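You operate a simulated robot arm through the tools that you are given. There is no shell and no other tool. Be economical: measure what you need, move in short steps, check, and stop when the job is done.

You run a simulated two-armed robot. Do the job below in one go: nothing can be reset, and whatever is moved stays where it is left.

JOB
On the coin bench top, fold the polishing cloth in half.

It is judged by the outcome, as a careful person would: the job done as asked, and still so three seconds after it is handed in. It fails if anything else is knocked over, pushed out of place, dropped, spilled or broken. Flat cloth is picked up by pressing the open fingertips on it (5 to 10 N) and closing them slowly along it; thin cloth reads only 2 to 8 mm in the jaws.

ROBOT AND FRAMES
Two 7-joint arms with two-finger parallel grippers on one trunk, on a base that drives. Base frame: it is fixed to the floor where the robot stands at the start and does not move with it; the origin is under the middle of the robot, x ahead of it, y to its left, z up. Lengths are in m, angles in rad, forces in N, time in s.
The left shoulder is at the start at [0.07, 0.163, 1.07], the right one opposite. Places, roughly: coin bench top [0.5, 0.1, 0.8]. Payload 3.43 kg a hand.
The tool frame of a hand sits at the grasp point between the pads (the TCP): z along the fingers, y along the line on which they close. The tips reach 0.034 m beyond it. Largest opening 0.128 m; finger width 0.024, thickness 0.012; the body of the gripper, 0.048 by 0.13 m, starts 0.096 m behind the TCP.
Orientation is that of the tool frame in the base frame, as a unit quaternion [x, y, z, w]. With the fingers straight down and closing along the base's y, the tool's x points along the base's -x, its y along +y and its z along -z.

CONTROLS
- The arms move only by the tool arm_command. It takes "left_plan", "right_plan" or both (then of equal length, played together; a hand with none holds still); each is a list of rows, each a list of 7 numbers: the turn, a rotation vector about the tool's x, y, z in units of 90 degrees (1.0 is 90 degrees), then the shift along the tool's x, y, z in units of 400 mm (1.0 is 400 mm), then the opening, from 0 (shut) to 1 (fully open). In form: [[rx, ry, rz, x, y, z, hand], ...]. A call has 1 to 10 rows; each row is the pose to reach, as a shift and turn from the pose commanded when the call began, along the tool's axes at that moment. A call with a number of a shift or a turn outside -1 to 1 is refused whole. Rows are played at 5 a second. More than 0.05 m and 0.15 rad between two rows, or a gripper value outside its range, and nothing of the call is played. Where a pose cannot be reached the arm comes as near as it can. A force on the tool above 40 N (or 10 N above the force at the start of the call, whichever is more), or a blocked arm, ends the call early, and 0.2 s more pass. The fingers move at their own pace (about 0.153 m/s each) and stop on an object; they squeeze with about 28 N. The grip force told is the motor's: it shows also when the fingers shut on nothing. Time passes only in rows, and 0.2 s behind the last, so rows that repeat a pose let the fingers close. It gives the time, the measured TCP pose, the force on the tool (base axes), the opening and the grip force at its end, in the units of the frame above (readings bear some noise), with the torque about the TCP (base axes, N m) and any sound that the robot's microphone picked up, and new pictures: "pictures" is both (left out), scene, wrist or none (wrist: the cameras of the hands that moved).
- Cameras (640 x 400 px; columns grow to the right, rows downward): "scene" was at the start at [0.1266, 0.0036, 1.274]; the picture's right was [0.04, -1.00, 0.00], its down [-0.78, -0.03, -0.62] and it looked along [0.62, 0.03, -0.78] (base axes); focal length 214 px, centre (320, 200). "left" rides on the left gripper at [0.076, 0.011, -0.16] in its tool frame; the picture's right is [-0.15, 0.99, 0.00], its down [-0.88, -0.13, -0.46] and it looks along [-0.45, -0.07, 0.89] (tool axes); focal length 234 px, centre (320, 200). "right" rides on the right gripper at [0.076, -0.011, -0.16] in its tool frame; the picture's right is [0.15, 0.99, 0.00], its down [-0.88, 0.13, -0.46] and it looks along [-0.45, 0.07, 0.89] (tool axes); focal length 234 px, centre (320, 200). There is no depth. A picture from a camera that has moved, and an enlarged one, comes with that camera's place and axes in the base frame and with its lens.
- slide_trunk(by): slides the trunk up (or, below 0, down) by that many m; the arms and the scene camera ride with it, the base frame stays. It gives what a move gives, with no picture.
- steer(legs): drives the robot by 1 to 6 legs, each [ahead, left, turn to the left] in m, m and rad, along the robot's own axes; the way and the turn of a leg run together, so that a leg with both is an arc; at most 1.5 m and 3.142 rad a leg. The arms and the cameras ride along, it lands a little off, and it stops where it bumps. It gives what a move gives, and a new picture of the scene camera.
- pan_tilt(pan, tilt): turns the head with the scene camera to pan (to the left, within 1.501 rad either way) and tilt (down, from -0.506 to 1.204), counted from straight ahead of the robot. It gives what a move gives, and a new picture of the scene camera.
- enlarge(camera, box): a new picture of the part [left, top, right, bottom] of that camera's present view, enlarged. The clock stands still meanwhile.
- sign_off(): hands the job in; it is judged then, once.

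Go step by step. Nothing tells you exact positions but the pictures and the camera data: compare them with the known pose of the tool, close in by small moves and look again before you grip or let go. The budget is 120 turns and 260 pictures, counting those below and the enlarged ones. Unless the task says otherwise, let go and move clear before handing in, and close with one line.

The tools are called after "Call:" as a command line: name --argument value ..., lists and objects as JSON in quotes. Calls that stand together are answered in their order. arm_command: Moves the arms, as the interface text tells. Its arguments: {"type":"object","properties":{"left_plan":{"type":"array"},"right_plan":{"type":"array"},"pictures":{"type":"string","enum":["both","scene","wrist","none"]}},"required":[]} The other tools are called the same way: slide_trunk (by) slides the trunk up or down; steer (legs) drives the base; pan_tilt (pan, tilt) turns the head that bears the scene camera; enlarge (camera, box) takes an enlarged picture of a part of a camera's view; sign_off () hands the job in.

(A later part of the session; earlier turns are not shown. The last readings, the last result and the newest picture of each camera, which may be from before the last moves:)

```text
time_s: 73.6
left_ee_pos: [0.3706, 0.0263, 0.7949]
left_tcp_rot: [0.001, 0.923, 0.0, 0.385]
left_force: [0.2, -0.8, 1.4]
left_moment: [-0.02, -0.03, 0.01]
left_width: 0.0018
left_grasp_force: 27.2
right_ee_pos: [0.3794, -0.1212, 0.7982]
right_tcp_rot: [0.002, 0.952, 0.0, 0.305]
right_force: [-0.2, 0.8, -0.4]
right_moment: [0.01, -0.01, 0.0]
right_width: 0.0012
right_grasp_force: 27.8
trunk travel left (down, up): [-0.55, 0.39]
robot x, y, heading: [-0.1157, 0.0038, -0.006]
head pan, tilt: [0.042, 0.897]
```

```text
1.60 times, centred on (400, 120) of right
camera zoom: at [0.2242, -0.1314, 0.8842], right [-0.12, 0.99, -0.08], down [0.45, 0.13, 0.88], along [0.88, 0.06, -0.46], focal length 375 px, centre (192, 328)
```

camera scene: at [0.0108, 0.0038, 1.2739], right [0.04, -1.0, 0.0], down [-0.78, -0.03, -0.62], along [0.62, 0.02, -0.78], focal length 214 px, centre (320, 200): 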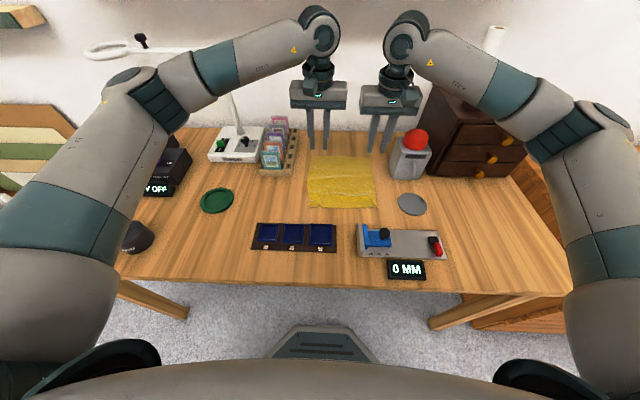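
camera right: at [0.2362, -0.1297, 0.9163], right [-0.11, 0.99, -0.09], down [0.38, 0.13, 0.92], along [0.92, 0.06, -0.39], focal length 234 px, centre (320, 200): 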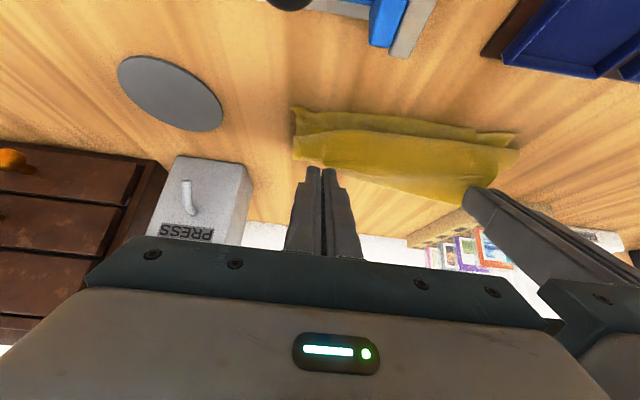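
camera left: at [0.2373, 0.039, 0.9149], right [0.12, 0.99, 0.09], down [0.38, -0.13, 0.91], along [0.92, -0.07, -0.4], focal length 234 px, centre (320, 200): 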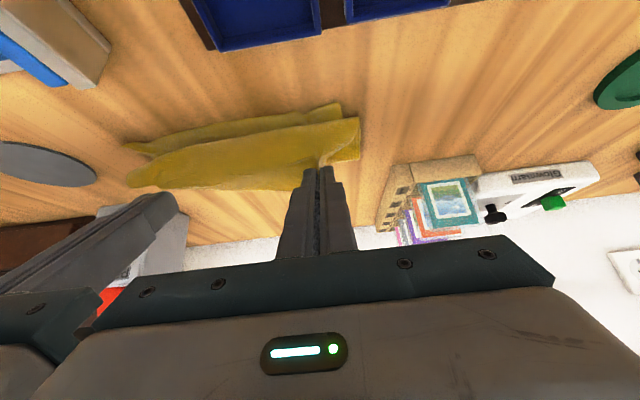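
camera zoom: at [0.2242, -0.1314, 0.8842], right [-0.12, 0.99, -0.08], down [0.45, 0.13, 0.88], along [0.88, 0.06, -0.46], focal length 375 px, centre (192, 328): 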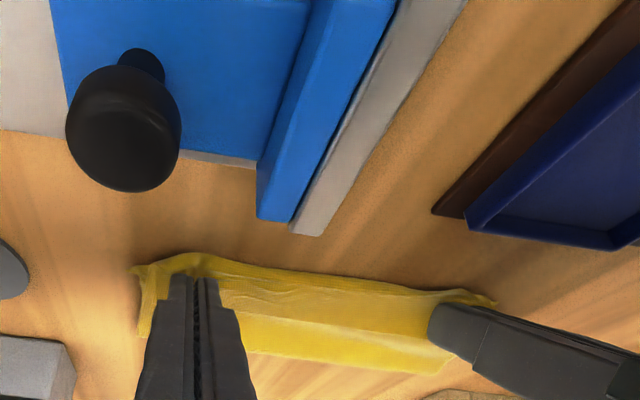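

There's still a curl: the crease formed about 2.5 cm too close to me. I'll swing the edge back out low, then draw it toward me at low height so the crease stays nearer the middle.

Call:
arm_command --left_plan '[[0, 0, 0, -0.0787, 0, -0.0239, 0.0], [0, 0, 0, -0.1847, 0, -0.0239, 0.0], [0, 0, 0, -0.2784, 0, 0.0062, 0.0], [0, 0, 0, -0.3491, 0, 0.0769, 0.0], [0, 0, 0, -0.3703, 0, 0.1794, 0.0], [0, 0, 0, -0.3615, 0, 0.2413, 0.0]]' --right_plan '[[0, 0, 0, -0.064, 0, -0.045, 0.0], [0, 0, 0, -0.169, 0, -0.062, 0.0], [0, -0.04, 0, -0.266, 0, -0.048, 0.0], [0, -0.08, 0, -0.3475, 0, 0.01, 0.0], [0, -0.1, 0, -0.3855, 0, 0.1075, 0.0], [0, -0.1, 0, -0.387, 0, 0.17, 0.0]]' --pictures "none"

Call:
enlarge --camera "scene" --box '[280, 110, 410, 210]'

Call:
enlarge --camera "left" --box '[50, 0, 450, 240]'

```text
time_s: 75.0
left_ee_pos: [0.543, 0.0258, 0.8318]
left_tcp_rot: [0.002, 0.924, -0.001, 0.383]
left_force: [0.2, -0.3, -0.8]
left_moment: [0.01, 0.01, 0.01]
left_width: 0.0018
left_grasp_force: 28.1
right_ee_pos: [0.5444, -0.1198, 0.8302]
right_tcp_rot: [0.002, 0.925, -0.001, 0.38]
right_force: [-0.4, -0.2, -0.5]
right_moment: [0.0, 0.02, 0.02]
right_width: 0.0
right_grasp_force: 27.8
trunk travel left (down, up): [-0.55, 0.39]
robot x, y, heading: [-0.12, -0.0025, -0.004]
head pan, tilt: [0.042, 0.897]
```

```text
4.00 times, centred on (345, 160) of scene
camera zoom: at [0.01, 0.0032, 1.2741], right [0.04, -1.0, 0.0], down [-0.78, -0.03, -0.62], along [0.62, 0.02, -0.78], focal length 858 px, centre (220, 360)
```

zoom: 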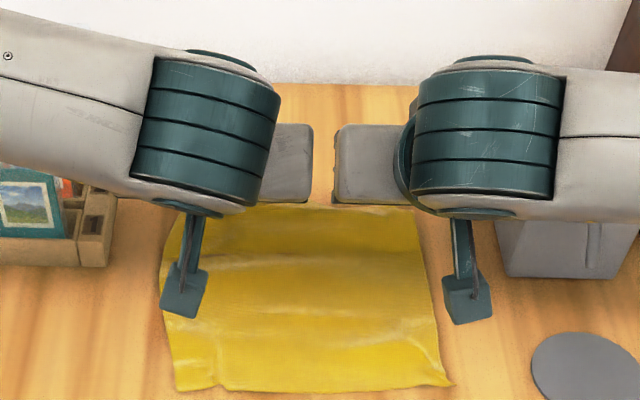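

```text
1.60 times, centred on (250, 120) of left
camera zoom: at [0.3772, 0.0376, 0.8902], right [0.11, 0.99, 0.1], down [0.3, -0.13, 0.95], along [0.95, -0.07, -0.31], focal length 375 px, centre (432, 328)
```

zoom: 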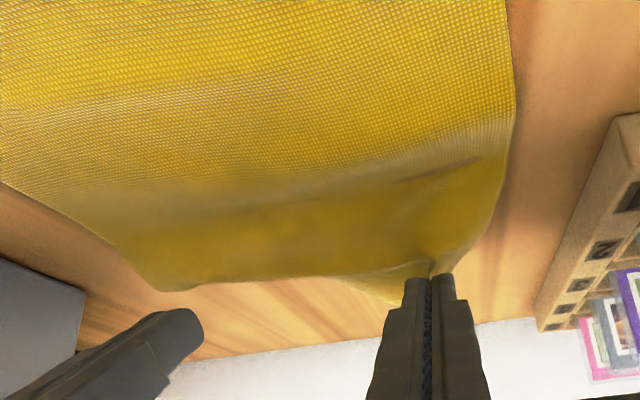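

The right hand slipped off. I'll lay the left's corner back flat at the far side, and raise the right clear.

Call:
arm_command --left_plan '[[0, 0.083, 0, -0.013, 0, 0.028, 0.0], [0, 0.167, 0, -0.026, 0, 0.056, 0.0], [0, 0.25, 0, -0.039, 0, 0.084, 0.0], [0, 0.333, 0, -0.052, 0, 0.112, 0.0], [0, 0.417, 0, -0.064, 0, 0.14, 0.0], [0, 0.5, 0, -0.076, 0, 0.168, 0.0], [0, 0.5, 0, -0.076, 0, 0.168, 0.1], [0, 0.5, 0, -0.076, 0, 0.168, 0.19]]' --right_plan '[[0, 0.0, 0, -0.03, 0, -0.03, 0.0], [0, 0.083, 0, -0.06, 0, -0.07, 0.1], [0, 0.167, 0, -0.08, 0, -0.11, 0.19], [0, 0.25, 0, -0.1, 0, -0.15, 0.19], [0, 0.333, 0, -0.115, 0, -0.19, 0.19], [0, 0.417, 0, -0.134, 0, -0.219, 0.19], [0, 0.48, 0, -0.134, 0, -0.219, 0.19], [0, 0.48, 0, -0.134, 0, -0.219, 0.19]]' --pictures "none"

Call:
arm_command --left_plan '[[0, 0, 0, 0, 0, -0.03, 0.19], [0, 0, 0, 0, 0, -0.12, 0.19], [0, 0, 0, 0.08, 0, -0.22, 0.19], [0, 0, 0, 0.18, 0, -0.28, 0.19]]' --pictures "none"

Call:
enlarge --camera "scene" --box '[280, 110, 410, 210]'

```text
time_s: 76.8
left_ee_pos: [0.6078, 0.0244, 0.8031]
left_tcp_rot: [0.002, 1.0, 0.0, 0.0]
left_force: [0.0, 0.1, 0.0]
left_moment: [0.04, 0.03, 0.01]
left_width: 0.0246
left_grasp_force: 0.0
right_ee_pos: [0.5222, -0.1205, 0.9334]
right_tcp_rot: [0.002, 1.0, 0.0, 0.011]
right_force: [-0.2, -0.1, -0.6]
right_moment: [0.03, 0.01, 0.01]
right_width: 0.0244
right_grasp_force: 0.1
trunk travel left (down, up): [-0.55, 0.39]
robot x, y, heading: [-0.1143, 0.0016, -0.002]
head pan, tilt: [0.042, 0.897]
```

```text
refused: row 3 steps farther than a row can; nothing moved
```

```text
4.00 times, centred on (345, 160) of scene
camera zoom: at [0.0096, 0.003, 1.2741], right [0.04, -1.0, 0.0], down [-0.78, -0.03, -0.62], along [0.62, 0.02, -0.78], focal length 858 px, centre (220, 360)
```

zoom: 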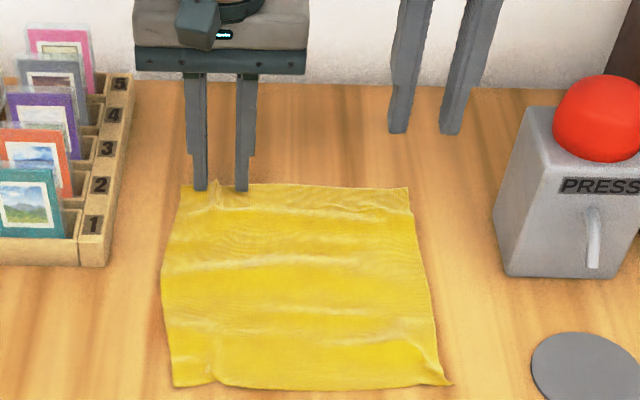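

The cloth is flat and square again. I'll go back to the near edge, but this time lower straight down at the apex so the crease stays in the middle, then pull the edge forward along the table until taut.

Call:
arm_command --left_plan '[[0, 0, 0, 0, 0, -0.1, 0.19], [0, 0, 0, 0, 0, -0.2, 0.19], [0, 0, 0, 0.1, 0, -0.25, 0.19], [0, 0, 0, 0.215, 0, -0.25, 0.19], [0, 0, 0, 0.33, 0, -0.25, 0.19], [0, 0, 0, 0.43, 0, -0.2, 0.19], [0, 0, 0, 0.51, 0, -0.13, 0.19], [0, 0, 0, 0.532, 0, -0.0675, 0.19]]' --right_plan '[[0, 0, 0, 0, 0, 0, 0.19], [0, 0, 0, 0.05, -0.005, 0, 0.19], [0, 0, 0, 0.1, -0.01, 0, 0.19], [0, 0, 0, 0.16, -0.015, 0, 0.19], [0, 0, 0, 0.21, -0.019, 0.05, 0.19], [0, 0, 0, 0.26, -0.019, 0.12, 0.19], [0, 0, 0, 0.29, -0.019, 0.19, 0.19], [0, 0, 0, 0.3025, -0.019, 0.2585, 0.19]]' --pictures "wrist"

```text
time_s: 78.6
left_ee_pos: [0.3986, 0.0285, 0.8271]
left_tcp_rot: [0.003, 1.0, -0.001, 0.001]
left_force: [0.5, 1.0, -0.2]
left_moment: [0.01, 0.01, 0.0]
left_width: 0.0246
left_grasp_force: 0.0
right_ee_pos: [0.3998, -0.1263, 0.8258]
right_tcp_rot: [0.001, 1.0, 0.001, 0.012]
right_force: [-0.8, 0.1, -0.1]
right_moment: [-0.01, 0.01, 0.0]
right_width: 0.024
right_grasp_force: 0.0
trunk travel left (down, up): [-0.55, 0.39]
robot x, y, heading: [-0.1166, 0.0031, -0.006]
head pan, tilt: [0.042, 0.897]
camera right: at [0.3206, -0.1379, 0.9831], right [-0.14, 0.99, 0.0], down [0.87, 0.13, 0.48], along [0.47, 0.06, -0.88], focal length 234 px, centre (320, 200)
camera left: at [0.3215, 0.0403, 0.9866], right [0.15, 0.99, 0.0], down [0.88, -0.13, 0.46], along [0.45, -0.07, -0.89], focal length 234 px, centre (320, 200)
```

right: 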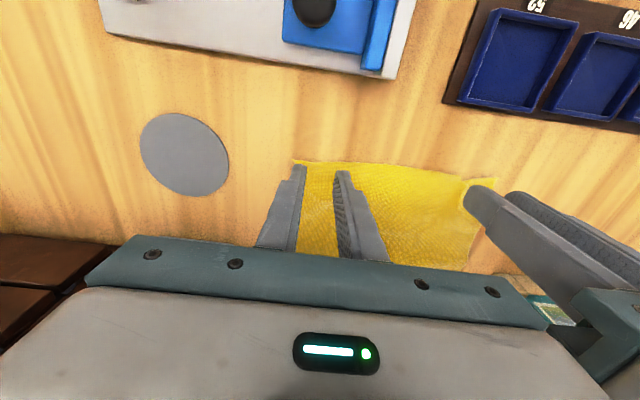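
left: 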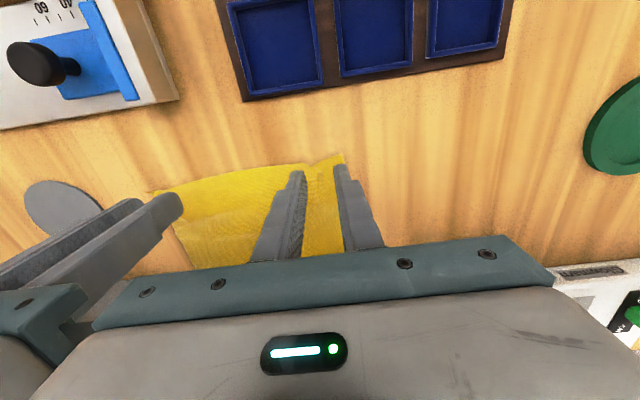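

Call:
arm_command --left_plan '[[0, 0, 0, 0, -0.014, 0.03, 0.19], [0, 0, 0, 0, -0.014, 0.055, 0.19], [0, 0, 0, 0, -0.014, 0.07, 0.19], [0, 0, 0, 0, -0.014, 0.077, 0.19]]' --right_plan '[[0, 0, 0, 0, 0.006, 0.03, 0.19], [0, 0, 0, 0, 0.006, 0.055, 0.19], [0, 0, 0, 0, 0.006, 0.068, 0.19], [0, 0, 0, 0, 0.006, 0.074, 0.19]]' --pictures "none"

```text
time_s: 79.6
left_ee_pos: [0.3961, 0.0221, 0.7972]
left_tcp_rot: [0.003, 1.0, 0.0, 0.002]
left_force: [0.2, -0.9, 0.1]
left_moment: [-0.02, -0.02, -0.02]
left_width: 0.0242
left_grasp_force: 0.0
right_ee_pos: [0.4024, -0.1264, 0.7955]
right_tcp_rot: [0.003, 1.0, 0.0, 0.013]
right_force: [0.9, -0.5, 0.5]
right_moment: [-0.02, -0.01, -0.01]
right_width: 0.0243
right_grasp_force: 0.1
trunk travel left (down, up): [-0.55, 0.39]
robot x, y, heading: [-0.1159, 0.0024, -0.005]
head pan, tilt: [0.042, 0.897]
```

Call:
arm_command --left_plan '[[0, 0, 0, 0, 0, 0.003, 0.19], [0, 0, 0, 0, 0, 0.005, 0.19]]' --right_plan '[[0, 0, 0, 0, 0, 0.002, 0.19], [0, 0, 0, 0, 0, 0.0035, 0.19]]' --pictures "none"

```text
time_s: 80.2
left_ee_pos: [0.3939, 0.022, 0.7954]
left_tcp_rot: [0.002, 1.0, 0.001, 0.002]
left_force: [-1.1, 0.1, 0.3]
left_moment: [0.01, 0.0, 0.01]
left_width: 0.0245
left_grasp_force: 0.0
right_ee_pos: [0.4021, -0.1252, 0.7956]
right_tcp_rot: [0.002, 1.0, -0.001, 0.012]
right_force: [-0.8, -0.2, 0.8]
right_moment: [0.0, -0.01, 0.04]
right_width: 0.0242
right_grasp_force: 0.1
trunk travel left (down, up): [-0.55, 0.39]
robot x, y, heading: [-0.1165, -0.0044, -0.003]
head pan, tilt: [0.042, 0.897]
```

Call:
arm_command --left_plan '[[0, 0, 0, 0, 0, 0.0015, 0.19], [0, 0, 0, 0, 0, 0.003, 0.19], [0, 0, 0, 0, 0, 0.003, 0.19]]' --right_plan '[[0, 0, 0, 0, 0, 0.0015, 0.19], [0, 0, 0, 0, 0, 0.003, 0.19], [0, 0, 0, 0, 0, 0.003, 0.19]]' --pictures "none"

```text
time_s: 81.0
left_ee_pos: [0.3941, 0.0213, 0.7951]
left_tcp_rot: [0.001, 1.0, 0.0, 0.001]
left_force: [-0.2, -0.1, 0.6]
left_moment: [-0.02, 0.03, -0.01]
left_width: 0.0245
left_grasp_force: 0.1
right_ee_pos: [0.4021, -0.1237, 0.796]
right_tcp_rot: [0.002, 1.0, -0.001, 0.012]
right_force: [-0.8, -1.0, 5.2]
right_moment: [-0.1, 0.03, -0.02]
right_width: 0.0248
right_grasp_force: 0.6
trunk travel left (down, up): [-0.55, 0.39]
robot x, y, heading: [-0.1135, -0.0008, -0.002]
head pan, tilt: [0.042, 0.897]
```

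The right is pressing at 5 N; I'll lower the left slightly more and close both slowly.

Call:
arm_command --left_plan '[[0, 0, 0, 0, 0, 0.002, 0.19], [0, 0, 0, 0, 0, 0.0035, 0.18], [0, 0, 0, 0, 0, 0.0035, 0.15], [0, 0, 0, 0, 0, 0.0035, 0.12], [0, 0, 0, 0, 0, 0.0035, 0.09], [0, 0, 0, 0, 0, 0.0035, 0.06], [0, 0, 0, 0, 0, 0.0035, 0.03], [0, 0, 0, 0, 0, 0.0035, 0.0], [0, 0, 0, 0, 0, 0.0035, 0.0]]' --right_plan '[[0, 0, 0, 0, 0, 0.0005, 0.19], [0, 0, 0, 0, 0, 0.0005, 0.18], [0, 0, 0, 0, 0, 0.0005, 0.15], [0, 0, 0, 0, 0, 0.0005, 0.12], [0, 0, 0, 0, 0, 0.0005, 0.09], [0, 0, 0, 0, 0, 0.0005, 0.06], [0, 0, 0, 0, 0, 0.0005, 0.03], [0, 0, 0, 0, 0, 0.0005, 0.0], [0, 0, 0, 0, 0, 0.0005, 0.0]]' --pictures "wrist"

```text
time_s: 83.0
left_ee_pos: [0.3954, 0.0213, 0.7945]
left_tcp_rot: [0.002, 1.0, 0.0, 0.002]
left_force: [-0.2, 0.0, 3.3]
left_moment: [0.01, 0.01, 0.0]
left_width: 0.0018
left_grasp_force: 27.9
right_ee_pos: [0.402, -0.1252, 0.7956]
right_tcp_rot: [0.002, 1.0, 0.0, 0.012]
right_force: [0.0, -0.2, 8.4]
right_moment: [-0.05, -0.08, 0.0]
right_width: 0.0
right_grasp_force: 28.1
trunk travel left (down, up): [-0.55, 0.39]
robot x, y, heading: [-0.1134, -0.001, -0.004]
head pan, tilt: [0.042, 0.897]
camera right: at [0.3221, -0.1363, 0.9529], right [-0.14, 0.99, 0.0], down [0.87, 0.13, 0.48], along [0.47, 0.06, -0.88], focal length 234 px, centre (320, 200)
camera left: at [0.3196, 0.0322, 0.954], right [0.15, 0.99, 0.0], down [0.88, -0.13, 0.46], along [0.45, -0.07, -0.89], focal length 234 px, centre (320, 200)
```

right: 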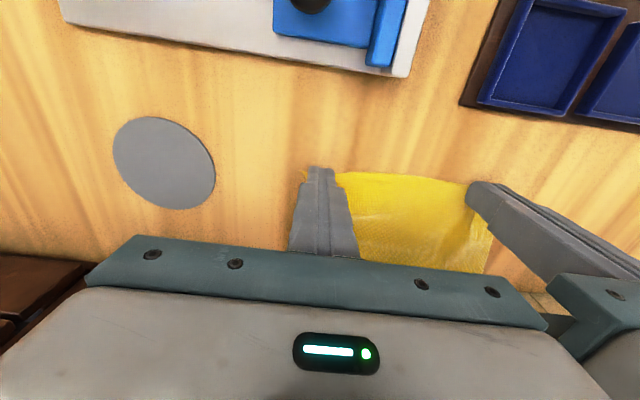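
left: 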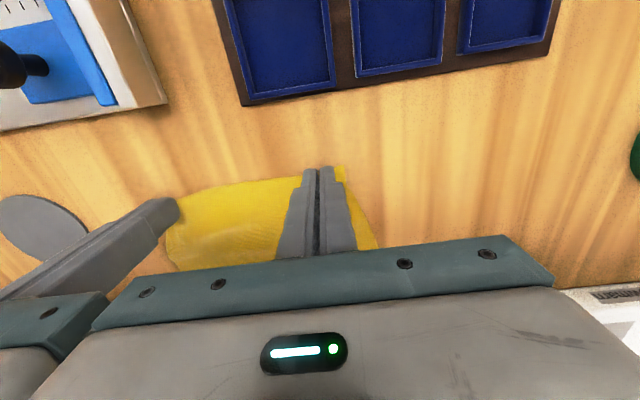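

The right reads 0, so probably nothing is held there. I'll reopen it, shift slightly inward and retry.

Call:
arm_command --right_plan '[[0, 0, 0, 0, 0, -0.02, 0.05], [0, 0, 0, -0.004, 0.01, -0.02, 0.16], [0, 0, 0, -0.004, 0.01, -0.006, 0.16], [0, 0, 0, -0.004, 0.01, -0.001, 0.16], [0, 0, 0, -0.004, 0.01, -0.001, 0.16]]' --pictures "wrist"

```text
time_s: 84.2
left_ee_pos: [0.3948, 0.0219, 0.795]
left_tcp_rot: [0.002, 1.0, -0.001, 0.002]
left_force: [0.8, -0.6, 6.4]
left_moment: [0.0, -0.02, 0.0]
left_width: 0.0016
left_grasp_force: 28.0
right_ee_pos: [0.403, -0.1221, 0.797]
right_tcp_rot: [0.002, 1.0, 0.0, 0.013]
right_force: [0.3, 0.0, 5.0]
right_moment: [-0.08, 0.04, 0.0]
right_width: 0.0204
right_grasp_force: 0.1
trunk travel left (down, up): [-0.55, 0.39]
robot x, y, heading: [-0.1181, 0.0041, -0.003]
head pan, tilt: [0.042, 0.897]
camera right: at [0.3229, -0.1326, 0.9531], right [-0.14, 0.99, 0.0], down [0.87, 0.13, 0.48], along [0.47, 0.07, -0.88], focal length 234 px, centre (320, 200)
```

right: 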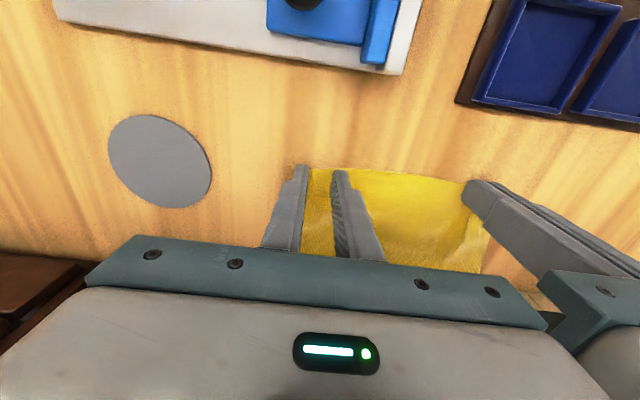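

Call:
arm_command --right_plan '[[0, 0, 0, -0.004, 0.012, -0.008, 0.15], [0, 0, 0, -0.004, 0.012, 0.001, 0.15], [0, 0, 0, -0.004, 0.012, 0.001, 0.13], [0, 0, 0, -0.004, 0.012, 0.001, 0.11], [0, 0, 0, -0.004, 0.012, 0.001, 0.09], [0, 0, 0, -0.004, 0.012, 0.001, 0.06], [0, 0, 0, -0.004, 0.012, 0.001, 0.03], [0, 0, 0, -0.004, 0.012, 0.001, 0.0], [0, 0, 0, -0.004, 0.012, 0.001, 0.0]]' --pictures "wrist"

```text
time_s: 86.2
left_ee_pos: [0.395, 0.0204, 0.7951]
left_tcp_rot: [0.002, 1.0, -0.001, 0.001]
left_force: [0.9, 0.0, 2.4]
left_moment: [-0.03, -0.04, -0.01]
left_width: 0.0016
left_grasp_force: 28.1
right_ee_pos: [0.4057, -0.1162, 0.7957]
right_tcp_rot: [0.001, 1.0, 0.0, 0.013]
right_force: [0.3, -0.4, 16.1]
right_moment: [-0.1, -0.03, 0.02]
right_width: 0.0
right_grasp_force: 28.2
trunk travel left (down, up): [-0.55, 0.39]
robot x, y, heading: [-0.1155, 0.0005, -0.002]
head pan, tilt: [0.042, 0.897]
camera right: at [0.3241, -0.1273, 0.9529], right [-0.14, 0.99, 0.0], down [0.87, 0.13, 0.48], along [0.47, 0.06, -0.88], focal length 234 px, centre (320, 200)
```

right: 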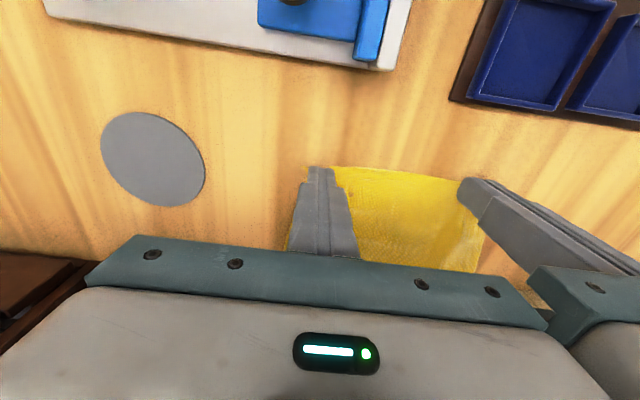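

Too much force there. I'll retry with a wider opening and lighter contact.

Call:
arm_command --right_plan '[[0, 0, 0, 0, 0, -0.02, 0.05], [0, 0, 0, -0.01, 0.004, -0.02, 0.2], [0, 0, 0, -0.01, 0.004, -0.02, 0.2], [0, 0, 0, -0.01, 0.004, -0.008, 0.2], [0, 0, 0, -0.01, 0.004, -0.004, 0.2]]' --pictures "wrist"

```text
time_s: 87.4
left_ee_pos: [0.3959, 0.02, 0.7953]
left_tcp_rot: [0.002, 1.0, 0.0, 0.002]
left_force: [0.1, 0.2, 6.7]
left_moment: [0.01, -0.01, 0.02]
left_width: 0.0018
left_grasp_force: 28.1
right_ee_pos: [0.4087, -0.115, 0.7966]
right_tcp_rot: [0.001, 1.0, 0.0, 0.013]
right_force: [-0.9, 0.3, 3.1]
right_moment: [-0.06, 0.06, -0.02]
right_width: 0.0256
right_grasp_force: 0.1
trunk travel left (down, up): [-0.55, 0.39]
robot x, y, heading: [-0.1176, 0.0023, -0.005]
head pan, tilt: [0.042, 0.897]
camera right: at [0.3288, -0.1264, 0.9534], right [-0.14, 0.99, 0.0], down [0.87, 0.13, 0.48], along [0.47, 0.06, -0.88], focal length 234 px, centre (320, 200)
```

right: 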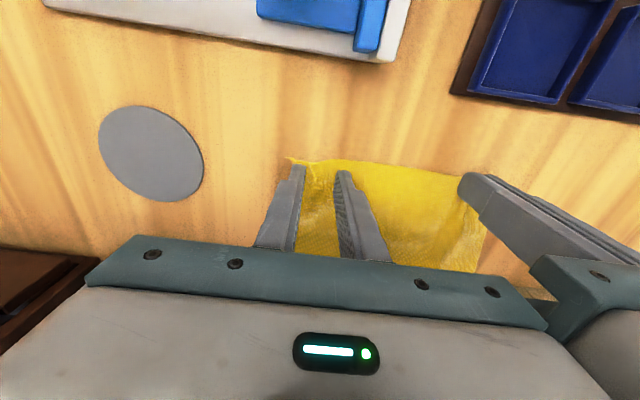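

Good placement with 3 N of contact. Closing slowly.

Call:
arm_command --right_plan '[[0, 0, 0, 0, 0, 0.0005, 0.18], [0, 0, 0, 0, 0, 0.0005, 0.16], [0, 0, 0, 0, 0, 0.0005, 0.14], [0, 0, 0, 0, 0, 0.0005, 0.12], [0, 0, 0, 0, 0, 0.0005, 0.1], [0, 0, 0, 0, 0, 0, 0.08], [0, 0, 0, 0, 0, 0, 0.05], [0, 0, 0, 0, 0, 0, 0.02], [0, 0, 0, 0, 0, 0, 0.0], [0, 0, 0, 0, 0, 0, 0.0]]' --pictures "wrist"

```text
time_s: 89.6
left_ee_pos: [0.3951, 0.0221, 0.7952]
left_tcp_rot: [0.002, 1.0, 0.0, 0.002]
left_force: [-0.5, -0.4, 8.9]
left_moment: [0.01, 0.01, -0.03]
left_width: 0.0015
left_grasp_force: 28.2
right_ee_pos: [0.4096, -0.1146, 0.7968]
right_tcp_rot: [0.002, 1.0, 0.001, 0.013]
right_force: [0.2, -0.5, -0.1]
right_moment: [0.02, -0.03, 0.0]
right_width: 0.0
right_grasp_force: 28.1
trunk travel left (down, up): [-0.55, 0.39]
robot x, y, heading: [-0.1187, 0.0016, -0.002]
head pan, tilt: [0.042, 0.897]
camera right: at [0.3288, -0.1259, 0.9539], right [-0.14, 0.99, 0.0], down [0.87, 0.13, 0.48], along [0.47, 0.06, -0.88], focal length 234 px, centre (320, 200)
```

right: 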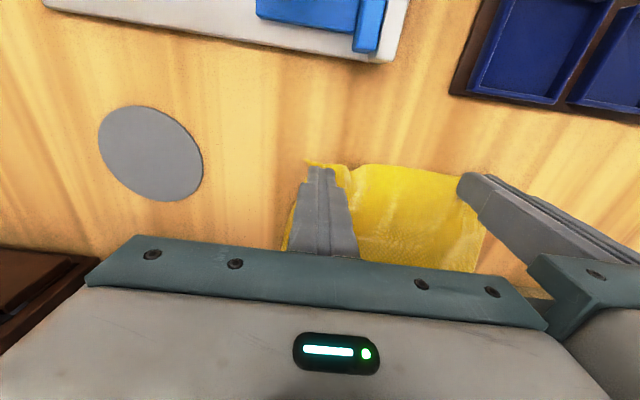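

Too light this time. I'll retry aiming for about 8 N.

Call:
arm_command --right_plan '[[0, 0, 0, 0, 0, -0.015, 0.1], [0, 0, 0, 0, 0, -0.015, 0.2], [0, 0, 0, 0.004, -0.004, -0.015, 0.2], [0, 0, 0, 0.004, -0.004, 0.0, 0.2], [0, 0, 0, 0.004, -0.004, 0.003, 0.2], [0, 0, 0, 0.004, -0.004, 0.004, 0.2]]' --pictures "none"

```text
time_s: 91.0
left_ee_pos: [0.3952, 0.0205, 0.7958]
left_tcp_rot: [0.002, 1.0, 0.0, 0.001]
left_force: [0.5, 0.3, 6.4]
left_moment: [-0.03, -0.04, 0.01]
left_width: 0.002
left_grasp_force: 28.4
right_ee_pos: [0.4069, -0.116, 0.7957]
right_tcp_rot: [0.002, 1.0, 0.001, 0.013]
right_force: [-0.1, -0.1, 5.7]
right_moment: [-0.18, 0.05, 0.0]
right_width: 0.0258
right_grasp_force: 0.3
trunk travel left (down, up): [-0.55, 0.39]
robot x, y, heading: [-0.1156, 0.0006, -0.006]
head pan, tilt: [0.042, 0.897]
```

Call:
arm_command --right_plan '[[0, 0, 0, 0, 0, 0.0015, 0.19], [0, 0, 0, 0, 0, 0.0015, 0.16], [0, 0, 0, 0, 0, 0.0015, 0.13], [0, 0, 0, 0, 0, 0.0015, 0.1], [0, 0, 0, 0, 0, 0.0015, 0.07], [0, 0, 0, 0, 0, 0.0015, 0.04], [0, 0, 0, 0, 0, 0.0015, 0.01], [0, 0, 0, 0, 0, 0.0015, 0.0], [0, 0, 0, 0, 0, 0.0015, 0.0]]' --pictures "wrist"

```text
time_s: 93.0
left_ee_pos: [0.3939, 0.0204, 0.7962]
left_tcp_rot: [0.002, 1.0, 0.0, 0.002]
left_force: [-0.1, -0.3, 0.1]
left_moment: [-0.03, 0.02, 0.0]
left_width: 0.0019
left_grasp_force: 27.5
right_ee_pos: [0.4068, -0.1165, 0.7954]
right_tcp_rot: [0.002, 1.0, 0.0, 0.013]
right_force: [2.0, -2.9, 26.6]
right_moment: [-0.25, 0.04, -0.03]
right_width: 0.0016
right_grasp_force: 27.9
trunk travel left (down, up): [-0.55, 0.39]
robot x, y, heading: [-0.1136, 0.0032, -0.009]
head pan, tilt: [0.042, 0.897]
camera right: at [0.3261, -0.1275, 0.9528], right [-0.14, 0.99, 0.0], down [0.87, 0.13, 0.48], along [0.47, 0.06, -0.88], focal length 234 px, centre (320, 200)
```

right: 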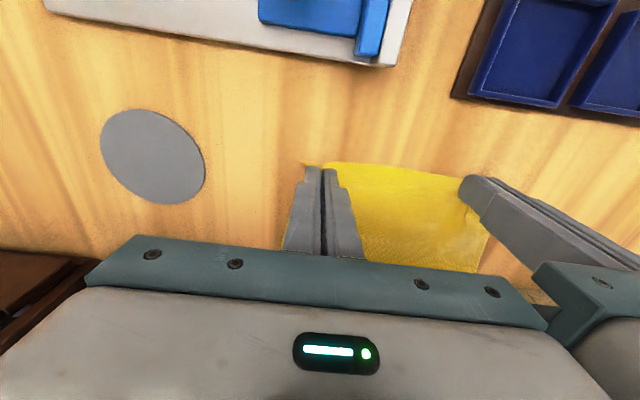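

Both hold now. I'll swing up to the apex over the middle and check where the crease is.

Call:
arm_command --left_plan '[[0, 0, 0, -0.015, 0.005, -0.095, 0.0], [0, 0, 0, -0.06, 0.01, -0.175, 0.0], [0, 0, 0, -0.14, 0.015, -0.2325, 0.0], [0, 0, 0, -0.2275, 0.02, -0.25, 0.0]]' --right_plan '[[0, 0, 0, -0.005, -0.005, -0.095, 0.0], [0, 0, 0, -0.04, -0.01, -0.175, 0.0], [0, 0, 0, -0.1125, -0.015, -0.2325, 0.0], [0, 0, 0, -0.1975, -0.02, -0.25, 0.0]]' --pictures "none"

Call:
enlarge --camera "scene" --box '[280, 110, 410, 210]'

```text
time_s: 94.0
left_ee_pos: [0.487, 0.0239, 0.8961]
left_tcp_rot: [0.003, 1.0, 0.0, 0.001]
left_force: [0.4, -15.1, -0.1]
left_moment: [-0.54, 0.02, -0.13]
left_width: 0.0016
left_grasp_force: 28.5
right_ee_pos: [0.4841, -0.1218, 0.8953]
right_tcp_rot: [0.001, 1.0, 0.001, 0.012]
right_force: [0.8, 15.5, 0.1]
right_moment: [0.5, 0.01, 0.11]
right_width: 0.0018
right_grasp_force: 28.1
trunk travel left (down, up): [-0.55, 0.39]
robot x, y, heading: [-0.1139, -0.0039, -0.006]
head pan, tilt: [0.042, 0.897]
```

```text
4.00 times, centred on (345, 160) of scene
camera zoom: at [0.0107, 0.0033, 1.2738], right [0.04, -1.0, 0.0], down [-0.78, -0.03, -0.62], along [0.62, 0.02, -0.78], focal length 858 px, centre (220, 360)
```

zoom: 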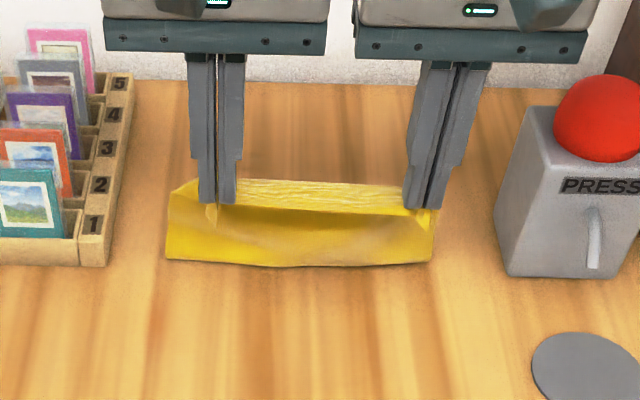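

The cloth drapes forward from vertical fingers, so the crease peels ahead, to about 0.52. Leaning the hands forward so the fingers point back toward me should hang the sheet straight down; I'll try that at the apex, where there's room.

Call:
arm_command --left_plan '[[0, 0.083, 0, -0.002, -0.01, 0.005, 0.0], [0, 0.167, 0, -0.006, -0.01, 0.01, 0.0], [0, 0.25, 0, -0.012, -0.01, 0.016, 0.0], [0, 0.333, 0, -0.018, -0.01, 0.022, 0.0], [0, 0.417, 0, -0.024, -0.01, 0.03, 0.0], [0, 0.5, 0, -0.03, -0.01, 0.0375, 0.0]]' --right_plan '[[0, 0.083, 0, -0.006, 0.01, 0.005, 0.0], [0, 0.167, 0, -0.012, 0.01, 0.01, 0.0], [0, 0.25, 0, -0.018, 0.01, 0.016, 0.0], [0, 0.333, 0, -0.024, 0.01, 0.022, 0.0], [0, 0.417, 0, -0.03, 0.01, 0.03, 0.0], [0, 0.5, 0, -0.037, 0.01, 0.0375, 0.0]]' --pictures "scene"

Call:
enlarge --camera "scene" --box '[280, 110, 410, 210]'

```text
time_s: 95.4
left_ee_pos: [0.4989, 0.0234, 0.8814]
left_tcp_rot: [0.003, 0.925, -0.001, -0.381]
left_force: [0.8, -9.0, -0.1]
left_moment: [-0.22, -0.02, 0.15]
left_width: 0.0016
left_grasp_force: 28.3
right_ee_pos: [0.4987, -0.1196, 0.881]
right_tcp_rot: [0.002, 0.928, 0.003, -0.372]
right_force: [-0.3, 7.6, -0.5]
right_moment: [0.23, 0.01, -0.16]
right_width: 0.0014
right_grasp_force: 28.1
trunk travel left (down, up): [-0.55, 0.39]
robot x, y, heading: [-0.1173, -0.0014, -0.001]
head pan, tilt: [0.042, 0.897]
camera scene: at [0.0098, 0.0029, 1.2739], right [0.04, -1.0, 0.0], down [-0.78, -0.03, -0.62], along [0.62, 0.02, -0.78], focal length 214 px, centre (320, 200)
```

scene: 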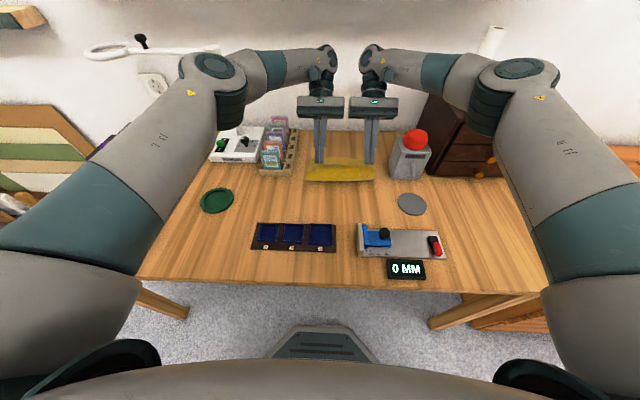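

```text
4.00 times, centred on (345, 160) of scene
camera zoom: at [0.0098, 0.0029, 1.2739], right [0.04, -1.0, 0.0], down [-0.78, -0.03, -0.62], along [0.62, 0.02, -0.78], focal length 858 px, centre (220, 360)
```

zoom: 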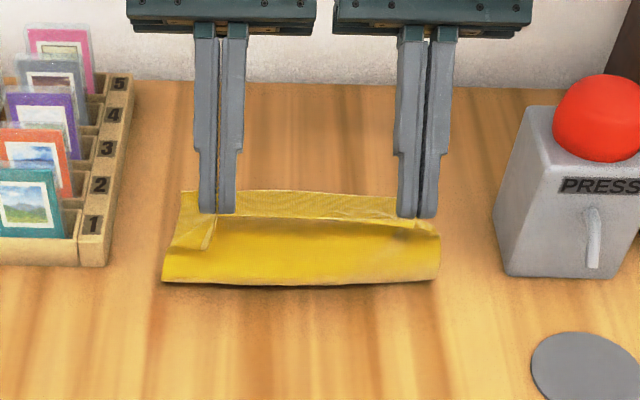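

That works: the sheet now hangs properly and the crease sits at about 0.50, right in the middle. I'll carry it forward and down, easing the lean as it nears the wall side.

Call:
arm_command --left_plan '[[0, 0, 0, -0.0654, 0, -0.0583, 0.0], [0, -0.056, 0, -0.1432, 0, -0.0972, 0.0], [0, -0.122, 0, -0.2209, 0, -0.1043, 0.0], [0, -0.178, 0, -0.289, 0, -0.0981, 0.0]]' --right_plan '[[0, 0, 0, -0.0654, 0, -0.0583, 0.0], [0, -0.056, 0, -0.1432, 0, -0.0972, 0.0], [0, -0.122, 0, -0.2209, 0, -0.1043, 0.0], [0, -0.178, 0, -0.289, 0, -0.0981, 0.0]]' --pictures "none"

Call:
enlarge --camera "scene" --box '[270, 90, 430, 190]'

```text
time_s: 95.8
left_ee_pos: [0.5071, -0.0015, 0.8977]
left_tcp_rot: [0.029, 0.923, -0.042, -0.38]
left_force: [0.0, 5.7, 0.2]
left_moment: [-0.35, -0.08, 0.43]
left_width: 0.0015
left_grasp_force: 27.7
left hand out of reach, approached as far as the arm can: row 1
right_ee_pos: [0.5161, -0.1278, 0.8815]
right_tcp_rot: [0.001, 0.926, 0.004, -0.378]
right_force: [1.2, -5.3, -0.7]
right_moment: [0.44, 0.1, -0.51]
right_width: 0.0015
right_grasp_force: 27.5
trunk travel left (down, up): [-0.55, 0.39]
robot x, y, heading: [-0.1177, 0.0042, -0.003]
head pan, tilt: [0.042, 0.897]
stopped in row 1 (right hand): the force on the tool passed its limit (the readings are from after the stop); the commanded pose is now the measured one
```

```text
4.00 times, centred on (350, 140) of scene
camera zoom: at [0.009, 0.0019, 1.2741], right [0.04, -1.0, 0.0], down [-0.78, -0.03, -0.62], along [0.62, 0.02, -0.78], focal length 858 px, centre (200, 440)
```

zoom: 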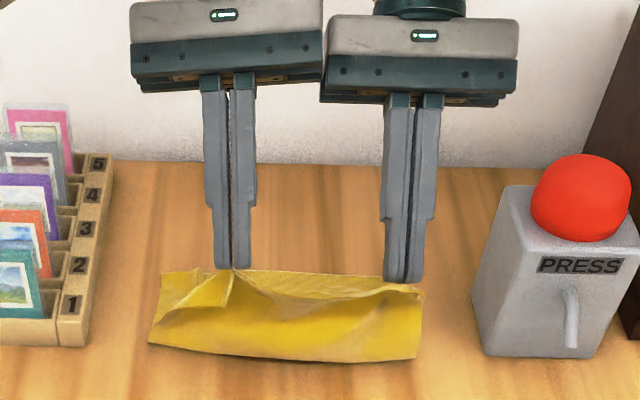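

The left hand hit its reach limit leaning forward and the hands brushed each other, though the grip held. I'll separate them, then drive the base forward so the arms needn't stretch.

Call:
arm_command --left_plan '[[0, 0, 0, -0.005, 0.02, 0.01, 0.0], [0, 0, 0, -0.012, 0.04, 0.025, 0.0], [0, 0, 0, -0.0177, 0.046, 0.039, 0.0]]' --right_plan '[[0, 0, 0, 0.007, 0, 0.007, 0.0], [0, 0, 0, 0.014, 0, 0.014, 0.0], [0, 0, 0, 0.0212, 0, 0.0212, 0.0]]' --pictures "none"

Call:
enlarge --camera "scene" --box '[270, 90, 430, 190]'

```text
time_s: 96.6
left_ee_pos: [0.502, 0.016, 0.8798]
left_tcp_rot: [0.03, 0.923, -0.043, -0.381]
left_force: [-0.5, -0.3, 0.2]
left_moment: [0.02, 0.01, -0.01]
left_width: 0.0017
left_grasp_force: 28.0
right_ee_pos: [0.5039, -0.1247, 0.8826]
right_tcp_rot: [0.0, 0.926, 0.004, -0.378]
right_force: [-0.3, 0.8, -0.6]
right_moment: [0.02, 0.0, -0.01]
right_width: 0.0015
right_grasp_force: 28.3
trunk travel left (down, up): [-0.55, 0.39]
robot x, y, heading: [-0.1202, 0.0054, -0.002]
head pan, tilt: [0.042, 0.897]
```

```text
4.00 times, centred on (350, 140) of scene
camera zoom: at [0.0096, 0.0034, 1.2741], right [0.04, -1.0, 0.0], down [-0.78, -0.03, -0.62], along [0.62, 0.02, -0.78], focal length 858 px, centre (200, 440)
```

zoom: 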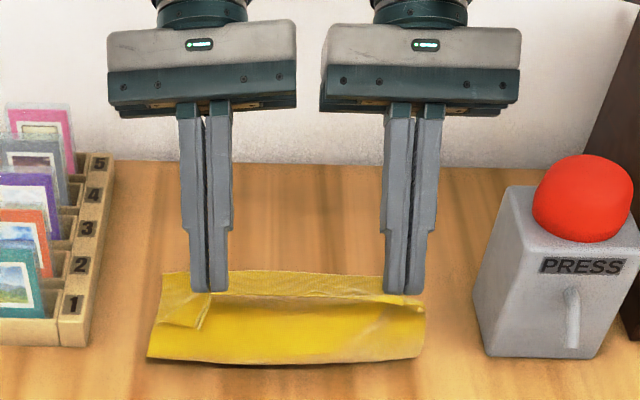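

Separated cleanly, with the fold intact. I'll lower slightly and drive forward 6 cm, which carries the held edge forward.

Call:
arm_command --left_plan '[[0, 0, 0, -0.0212, 0, 0.0212, 0.0]]' --right_plan '[[0, 0, 0, -0.0212, 0, 0.0212, 0.0]]' --pictures "none"

Call:
steer --legs '[[0.06, 0, 0]]'

Call:
enlarge --camera "scene" --box '[270, 90, 430, 190]'

```text
time_s: 97.0
left_ee_pos: [0.504, 0.0146, 0.8664]
left_tcp_rot: [0.03, 0.923, -0.044, -0.381]
left_force: [0.2, -0.3, -0.3]
left_moment: [0.02, 0.06, 0.03]
left_width: 0.0015
left_grasp_force: 27.7
right_ee_pos: [0.5045, -0.1238, 0.8689]
right_tcp_rot: [0.0, 0.926, 0.003, -0.379]
right_force: [-0.1, 0.5, 0.1]
right_moment: [0.0, 0.01, 0.0]
right_width: 0.0017
right_grasp_force: 28.6
trunk travel left (down, up): [-0.55, 0.39]
robot x, y, heading: [-0.1161, 0.0007, 0.004]
head pan, tilt: [0.042, 0.897]
```

```text
time_s: 97.9
left_ee_pos: [0.5639, 0.0133, 0.8673]
left_tcp_rot: [0.03, 0.923, -0.043, -0.382]
left_force: [0.5, -0.3, -0.4]
left_moment: [0.01, 0.05, -0.01]
left_width: 0.0017
left_grasp_force: 28.4
right_ee_pos: [0.5652, -0.1233, 0.87]
right_tcp_rot: [0.0, 0.926, 0.004, -0.378]
right_force: [0.3, 0.6, -0.9]
right_moment: [-0.01, 0.03, -0.01]
right_width: 0.0016
right_grasp_force: 27.8
trunk travel left (down, up): [-0.55, 0.39]
robot x, y, heading: [-0.0579, -0.003, -0.0]
head pan, tilt: [0.042, 0.897]
camera scene: at [0.0712, 0.0032, 1.2739], right [0.04, -1.0, 0.0], down [-0.78, -0.03, -0.62], along [0.62, 0.02, -0.78], focal length 214 px, centre (320, 200)
```

scene: 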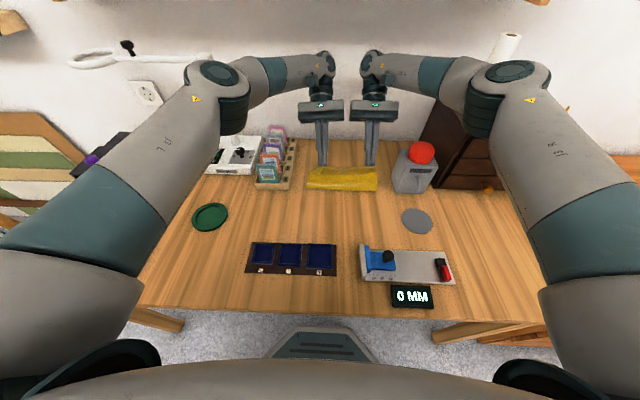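

```text
4.00 times, centred on (350, 140) of scene
camera zoom: at [0.0712, 0.0032, 1.2739], right [0.04, -1.0, 0.0], down [-0.78, -0.03, -0.62], along [0.62, 0.02, -0.78], focal length 858 px, centre (200, 440)
```

zoom: 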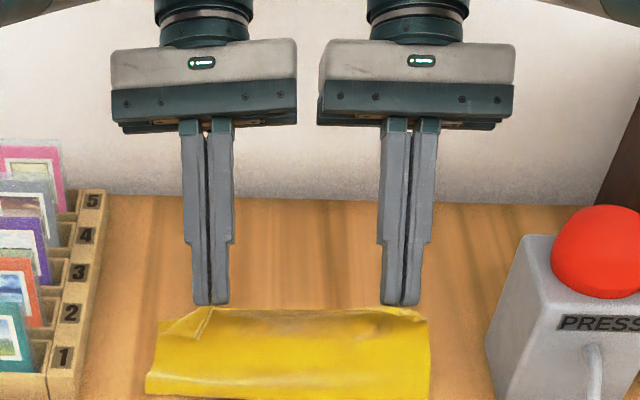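

The edge is now past the crease, with the sheet folded the right way. I'll lower nearly straight down and see how the layers settle.

Call:
arm_command --left_plan '[[0, 0, 0, -0.03, 0.008, 0.024, 0.0], [0, 0, 0, -0.056, 0.012, 0.047, 0.0], [0, 0, 0, -0.083, 0.015, 0.069, 0.0]]' --right_plan '[[0, 0, 0, -0.03, -0.004, 0.026, 0.0], [0, 0, 0, -0.056, -0.008, 0.05, 0.0], [0, 0, 0, -0.083, -0.008, 0.073, 0.0]]' --pictures "wrist"

Call:
enlarge --camera "scene" --box '[270, 110, 430, 210]'

```text
time_s: 98.7
left_ee_pos: [0.5663, 0.0175, 0.8249]
left_tcp_rot: [0.029, 0.923, -0.044, -0.381]
left_force: [0.1, -4.6, -0.6]
left_moment: [-0.1, 0.02, 0.09]
left_width: 0.0015
left_grasp_force: 28.5
right_ee_pos: [0.5658, -0.1263, 0.825]
right_tcp_rot: [0.0, 0.926, 0.004, -0.377]
right_force: [0.1, 4.9, -1.0]
right_moment: [0.15, 0.0, -0.13]
right_width: 0.0015
right_grasp_force: 28.4
trunk travel left (down, up): [-0.55, 0.39]
robot x, y, heading: [-0.0601, 0.0, -0.007]
head pan, tilt: [0.042, 0.897]
camera right: at [0.6232, -0.1392, 0.9922], right [-0.1, 0.99, 0.11], down [0.95, 0.13, -0.29], along [-0.3, 0.07, -0.95], focal length 234 px, centre (320, 200)
camera left: at [0.626, 0.0443, 0.9886], right [0.13, 0.97, -0.21], down [0.94, -0.18, -0.28], along [-0.31, -0.16, -0.94], focal length 234 px, centre (320, 200)
```

right: 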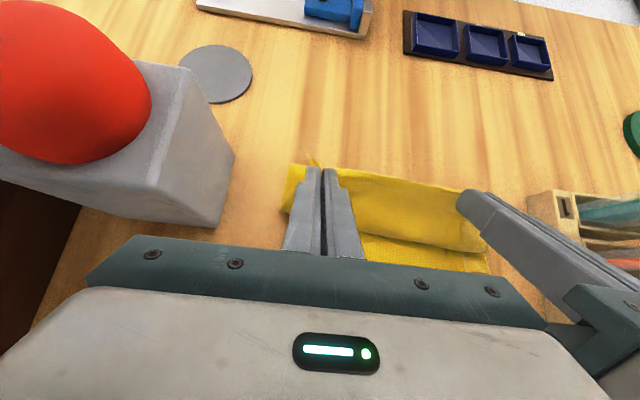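
left: 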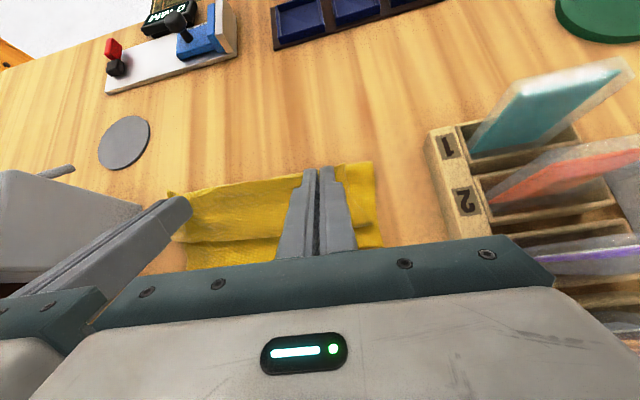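

```text
4.00 times, centred on (350, 160) of scene
camera zoom: at [0.0699, 0.003, 1.2741], right [0.04, -1.0, 0.0], down [-0.78, -0.03, -0.62], along [0.62, 0.02, -0.78], focal length 858 px, centre (200, 360)
```

zoom: 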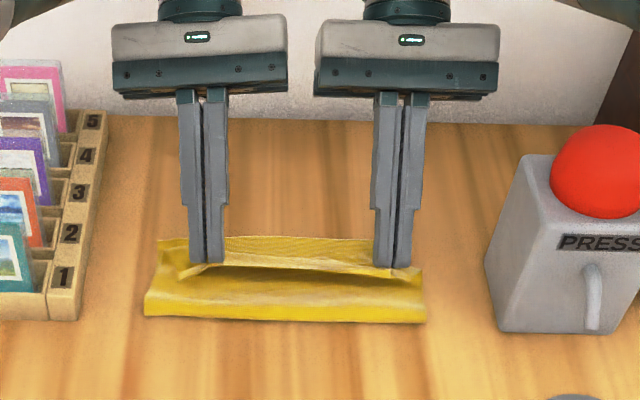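

The fold is going the right way, with the sheet running straight from the crease to the edge. I'll reduce the lean to keep clear of the wall and drive forward another 5 cm.

Call:
arm_command --left_plan '[[0, -0.074, 0, 0.01, 0, 0.002, 0.0], [0, -0.148, 0, 0.02, 0, 0.003, 0.0], [0, -0.222, 0, 0.0292, 0, 0.005, 0.0]]' --right_plan '[[0, -0.074, 0, 0.01, 0, 0.002, 0.0], [0, -0.148, 0, 0.02, 0, 0.003, 0.0], [0, -0.222, 0, 0.0292, 0, 0.005, 0.0]]' --pictures "none"

Call:
steer --legs '[[0.05, 0, 0]]'

Call:
enlarge --camera "scene" --box '[270, 110, 430, 210]'

```text
time_s: 99.5
left_ee_pos: [0.5561, 0.018, 0.8319]
left_tcp_rot: [0.023, 0.976, -0.048, -0.213]
left_force: [-1.5, -3.4, 0.2]
left_moment: [-0.12, -0.02, 0.05]
left_width: 0.0018
left_grasp_force: 28.0
right_ee_pos: [0.5575, -0.1255, 0.8329]
right_tcp_rot: [0.0, 0.978, 0.004, -0.21]
right_force: [-0.5, 3.0, -0.1]
right_moment: [0.11, -0.04, -0.03]
right_width: 0.0015
right_grasp_force: 27.5
trunk travel left (down, up): [-0.55, 0.39]
robot x, y, heading: [-0.0583, 0.0002, -0.004]
head pan, tilt: [0.042, 0.897]
```

```text
time_s: 100.5
left_ee_pos: [0.6081, 0.017, 0.8308]
left_tcp_rot: [0.022, 0.975, -0.047, -0.216]
left_force: [0.3, -3.5, 0.0]
left_moment: [-0.07, 0.02, 0.05]
left_width: 0.0016
left_grasp_force: 28.0
right_ee_pos: [0.6085, -0.1267, 0.8318]
right_tcp_rot: [0.0, 0.977, 0.004, -0.212]
right_force: [0.8, 3.4, -0.2]
right_moment: [0.12, 0.04, -0.03]
right_width: 0.0015
right_grasp_force: 27.7
trunk travel left (down, up): [-0.55, 0.39]
robot x, y, heading: [-0.0077, -0.0006, -0.003]
head pan, tilt: [0.042, 0.897]
camera scene: at [0.1206, 0.0032, 1.274], right [0.04, -1.0, 0.0], down [-0.78, -0.03, -0.62], along [0.62, 0.03, -0.78], focal length 214 px, centre (320, 200)
```

scene: 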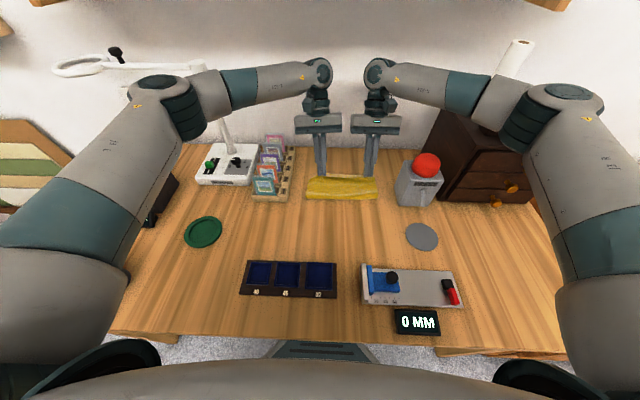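

```text
4.00 times, centred on (350, 160) of scene
camera zoom: at [0.1206, 0.0032, 1.274], right [0.04, -1.0, 0.0], down [-0.78, -0.03, -0.62], along [0.62, 0.03, -0.78], focal length 858 px, centre (200, 360)
```

zoom: 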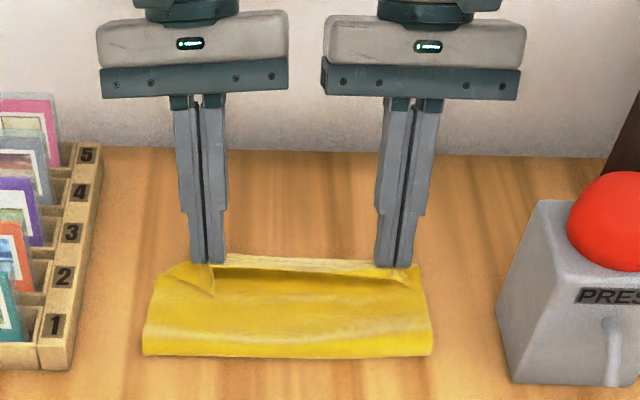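

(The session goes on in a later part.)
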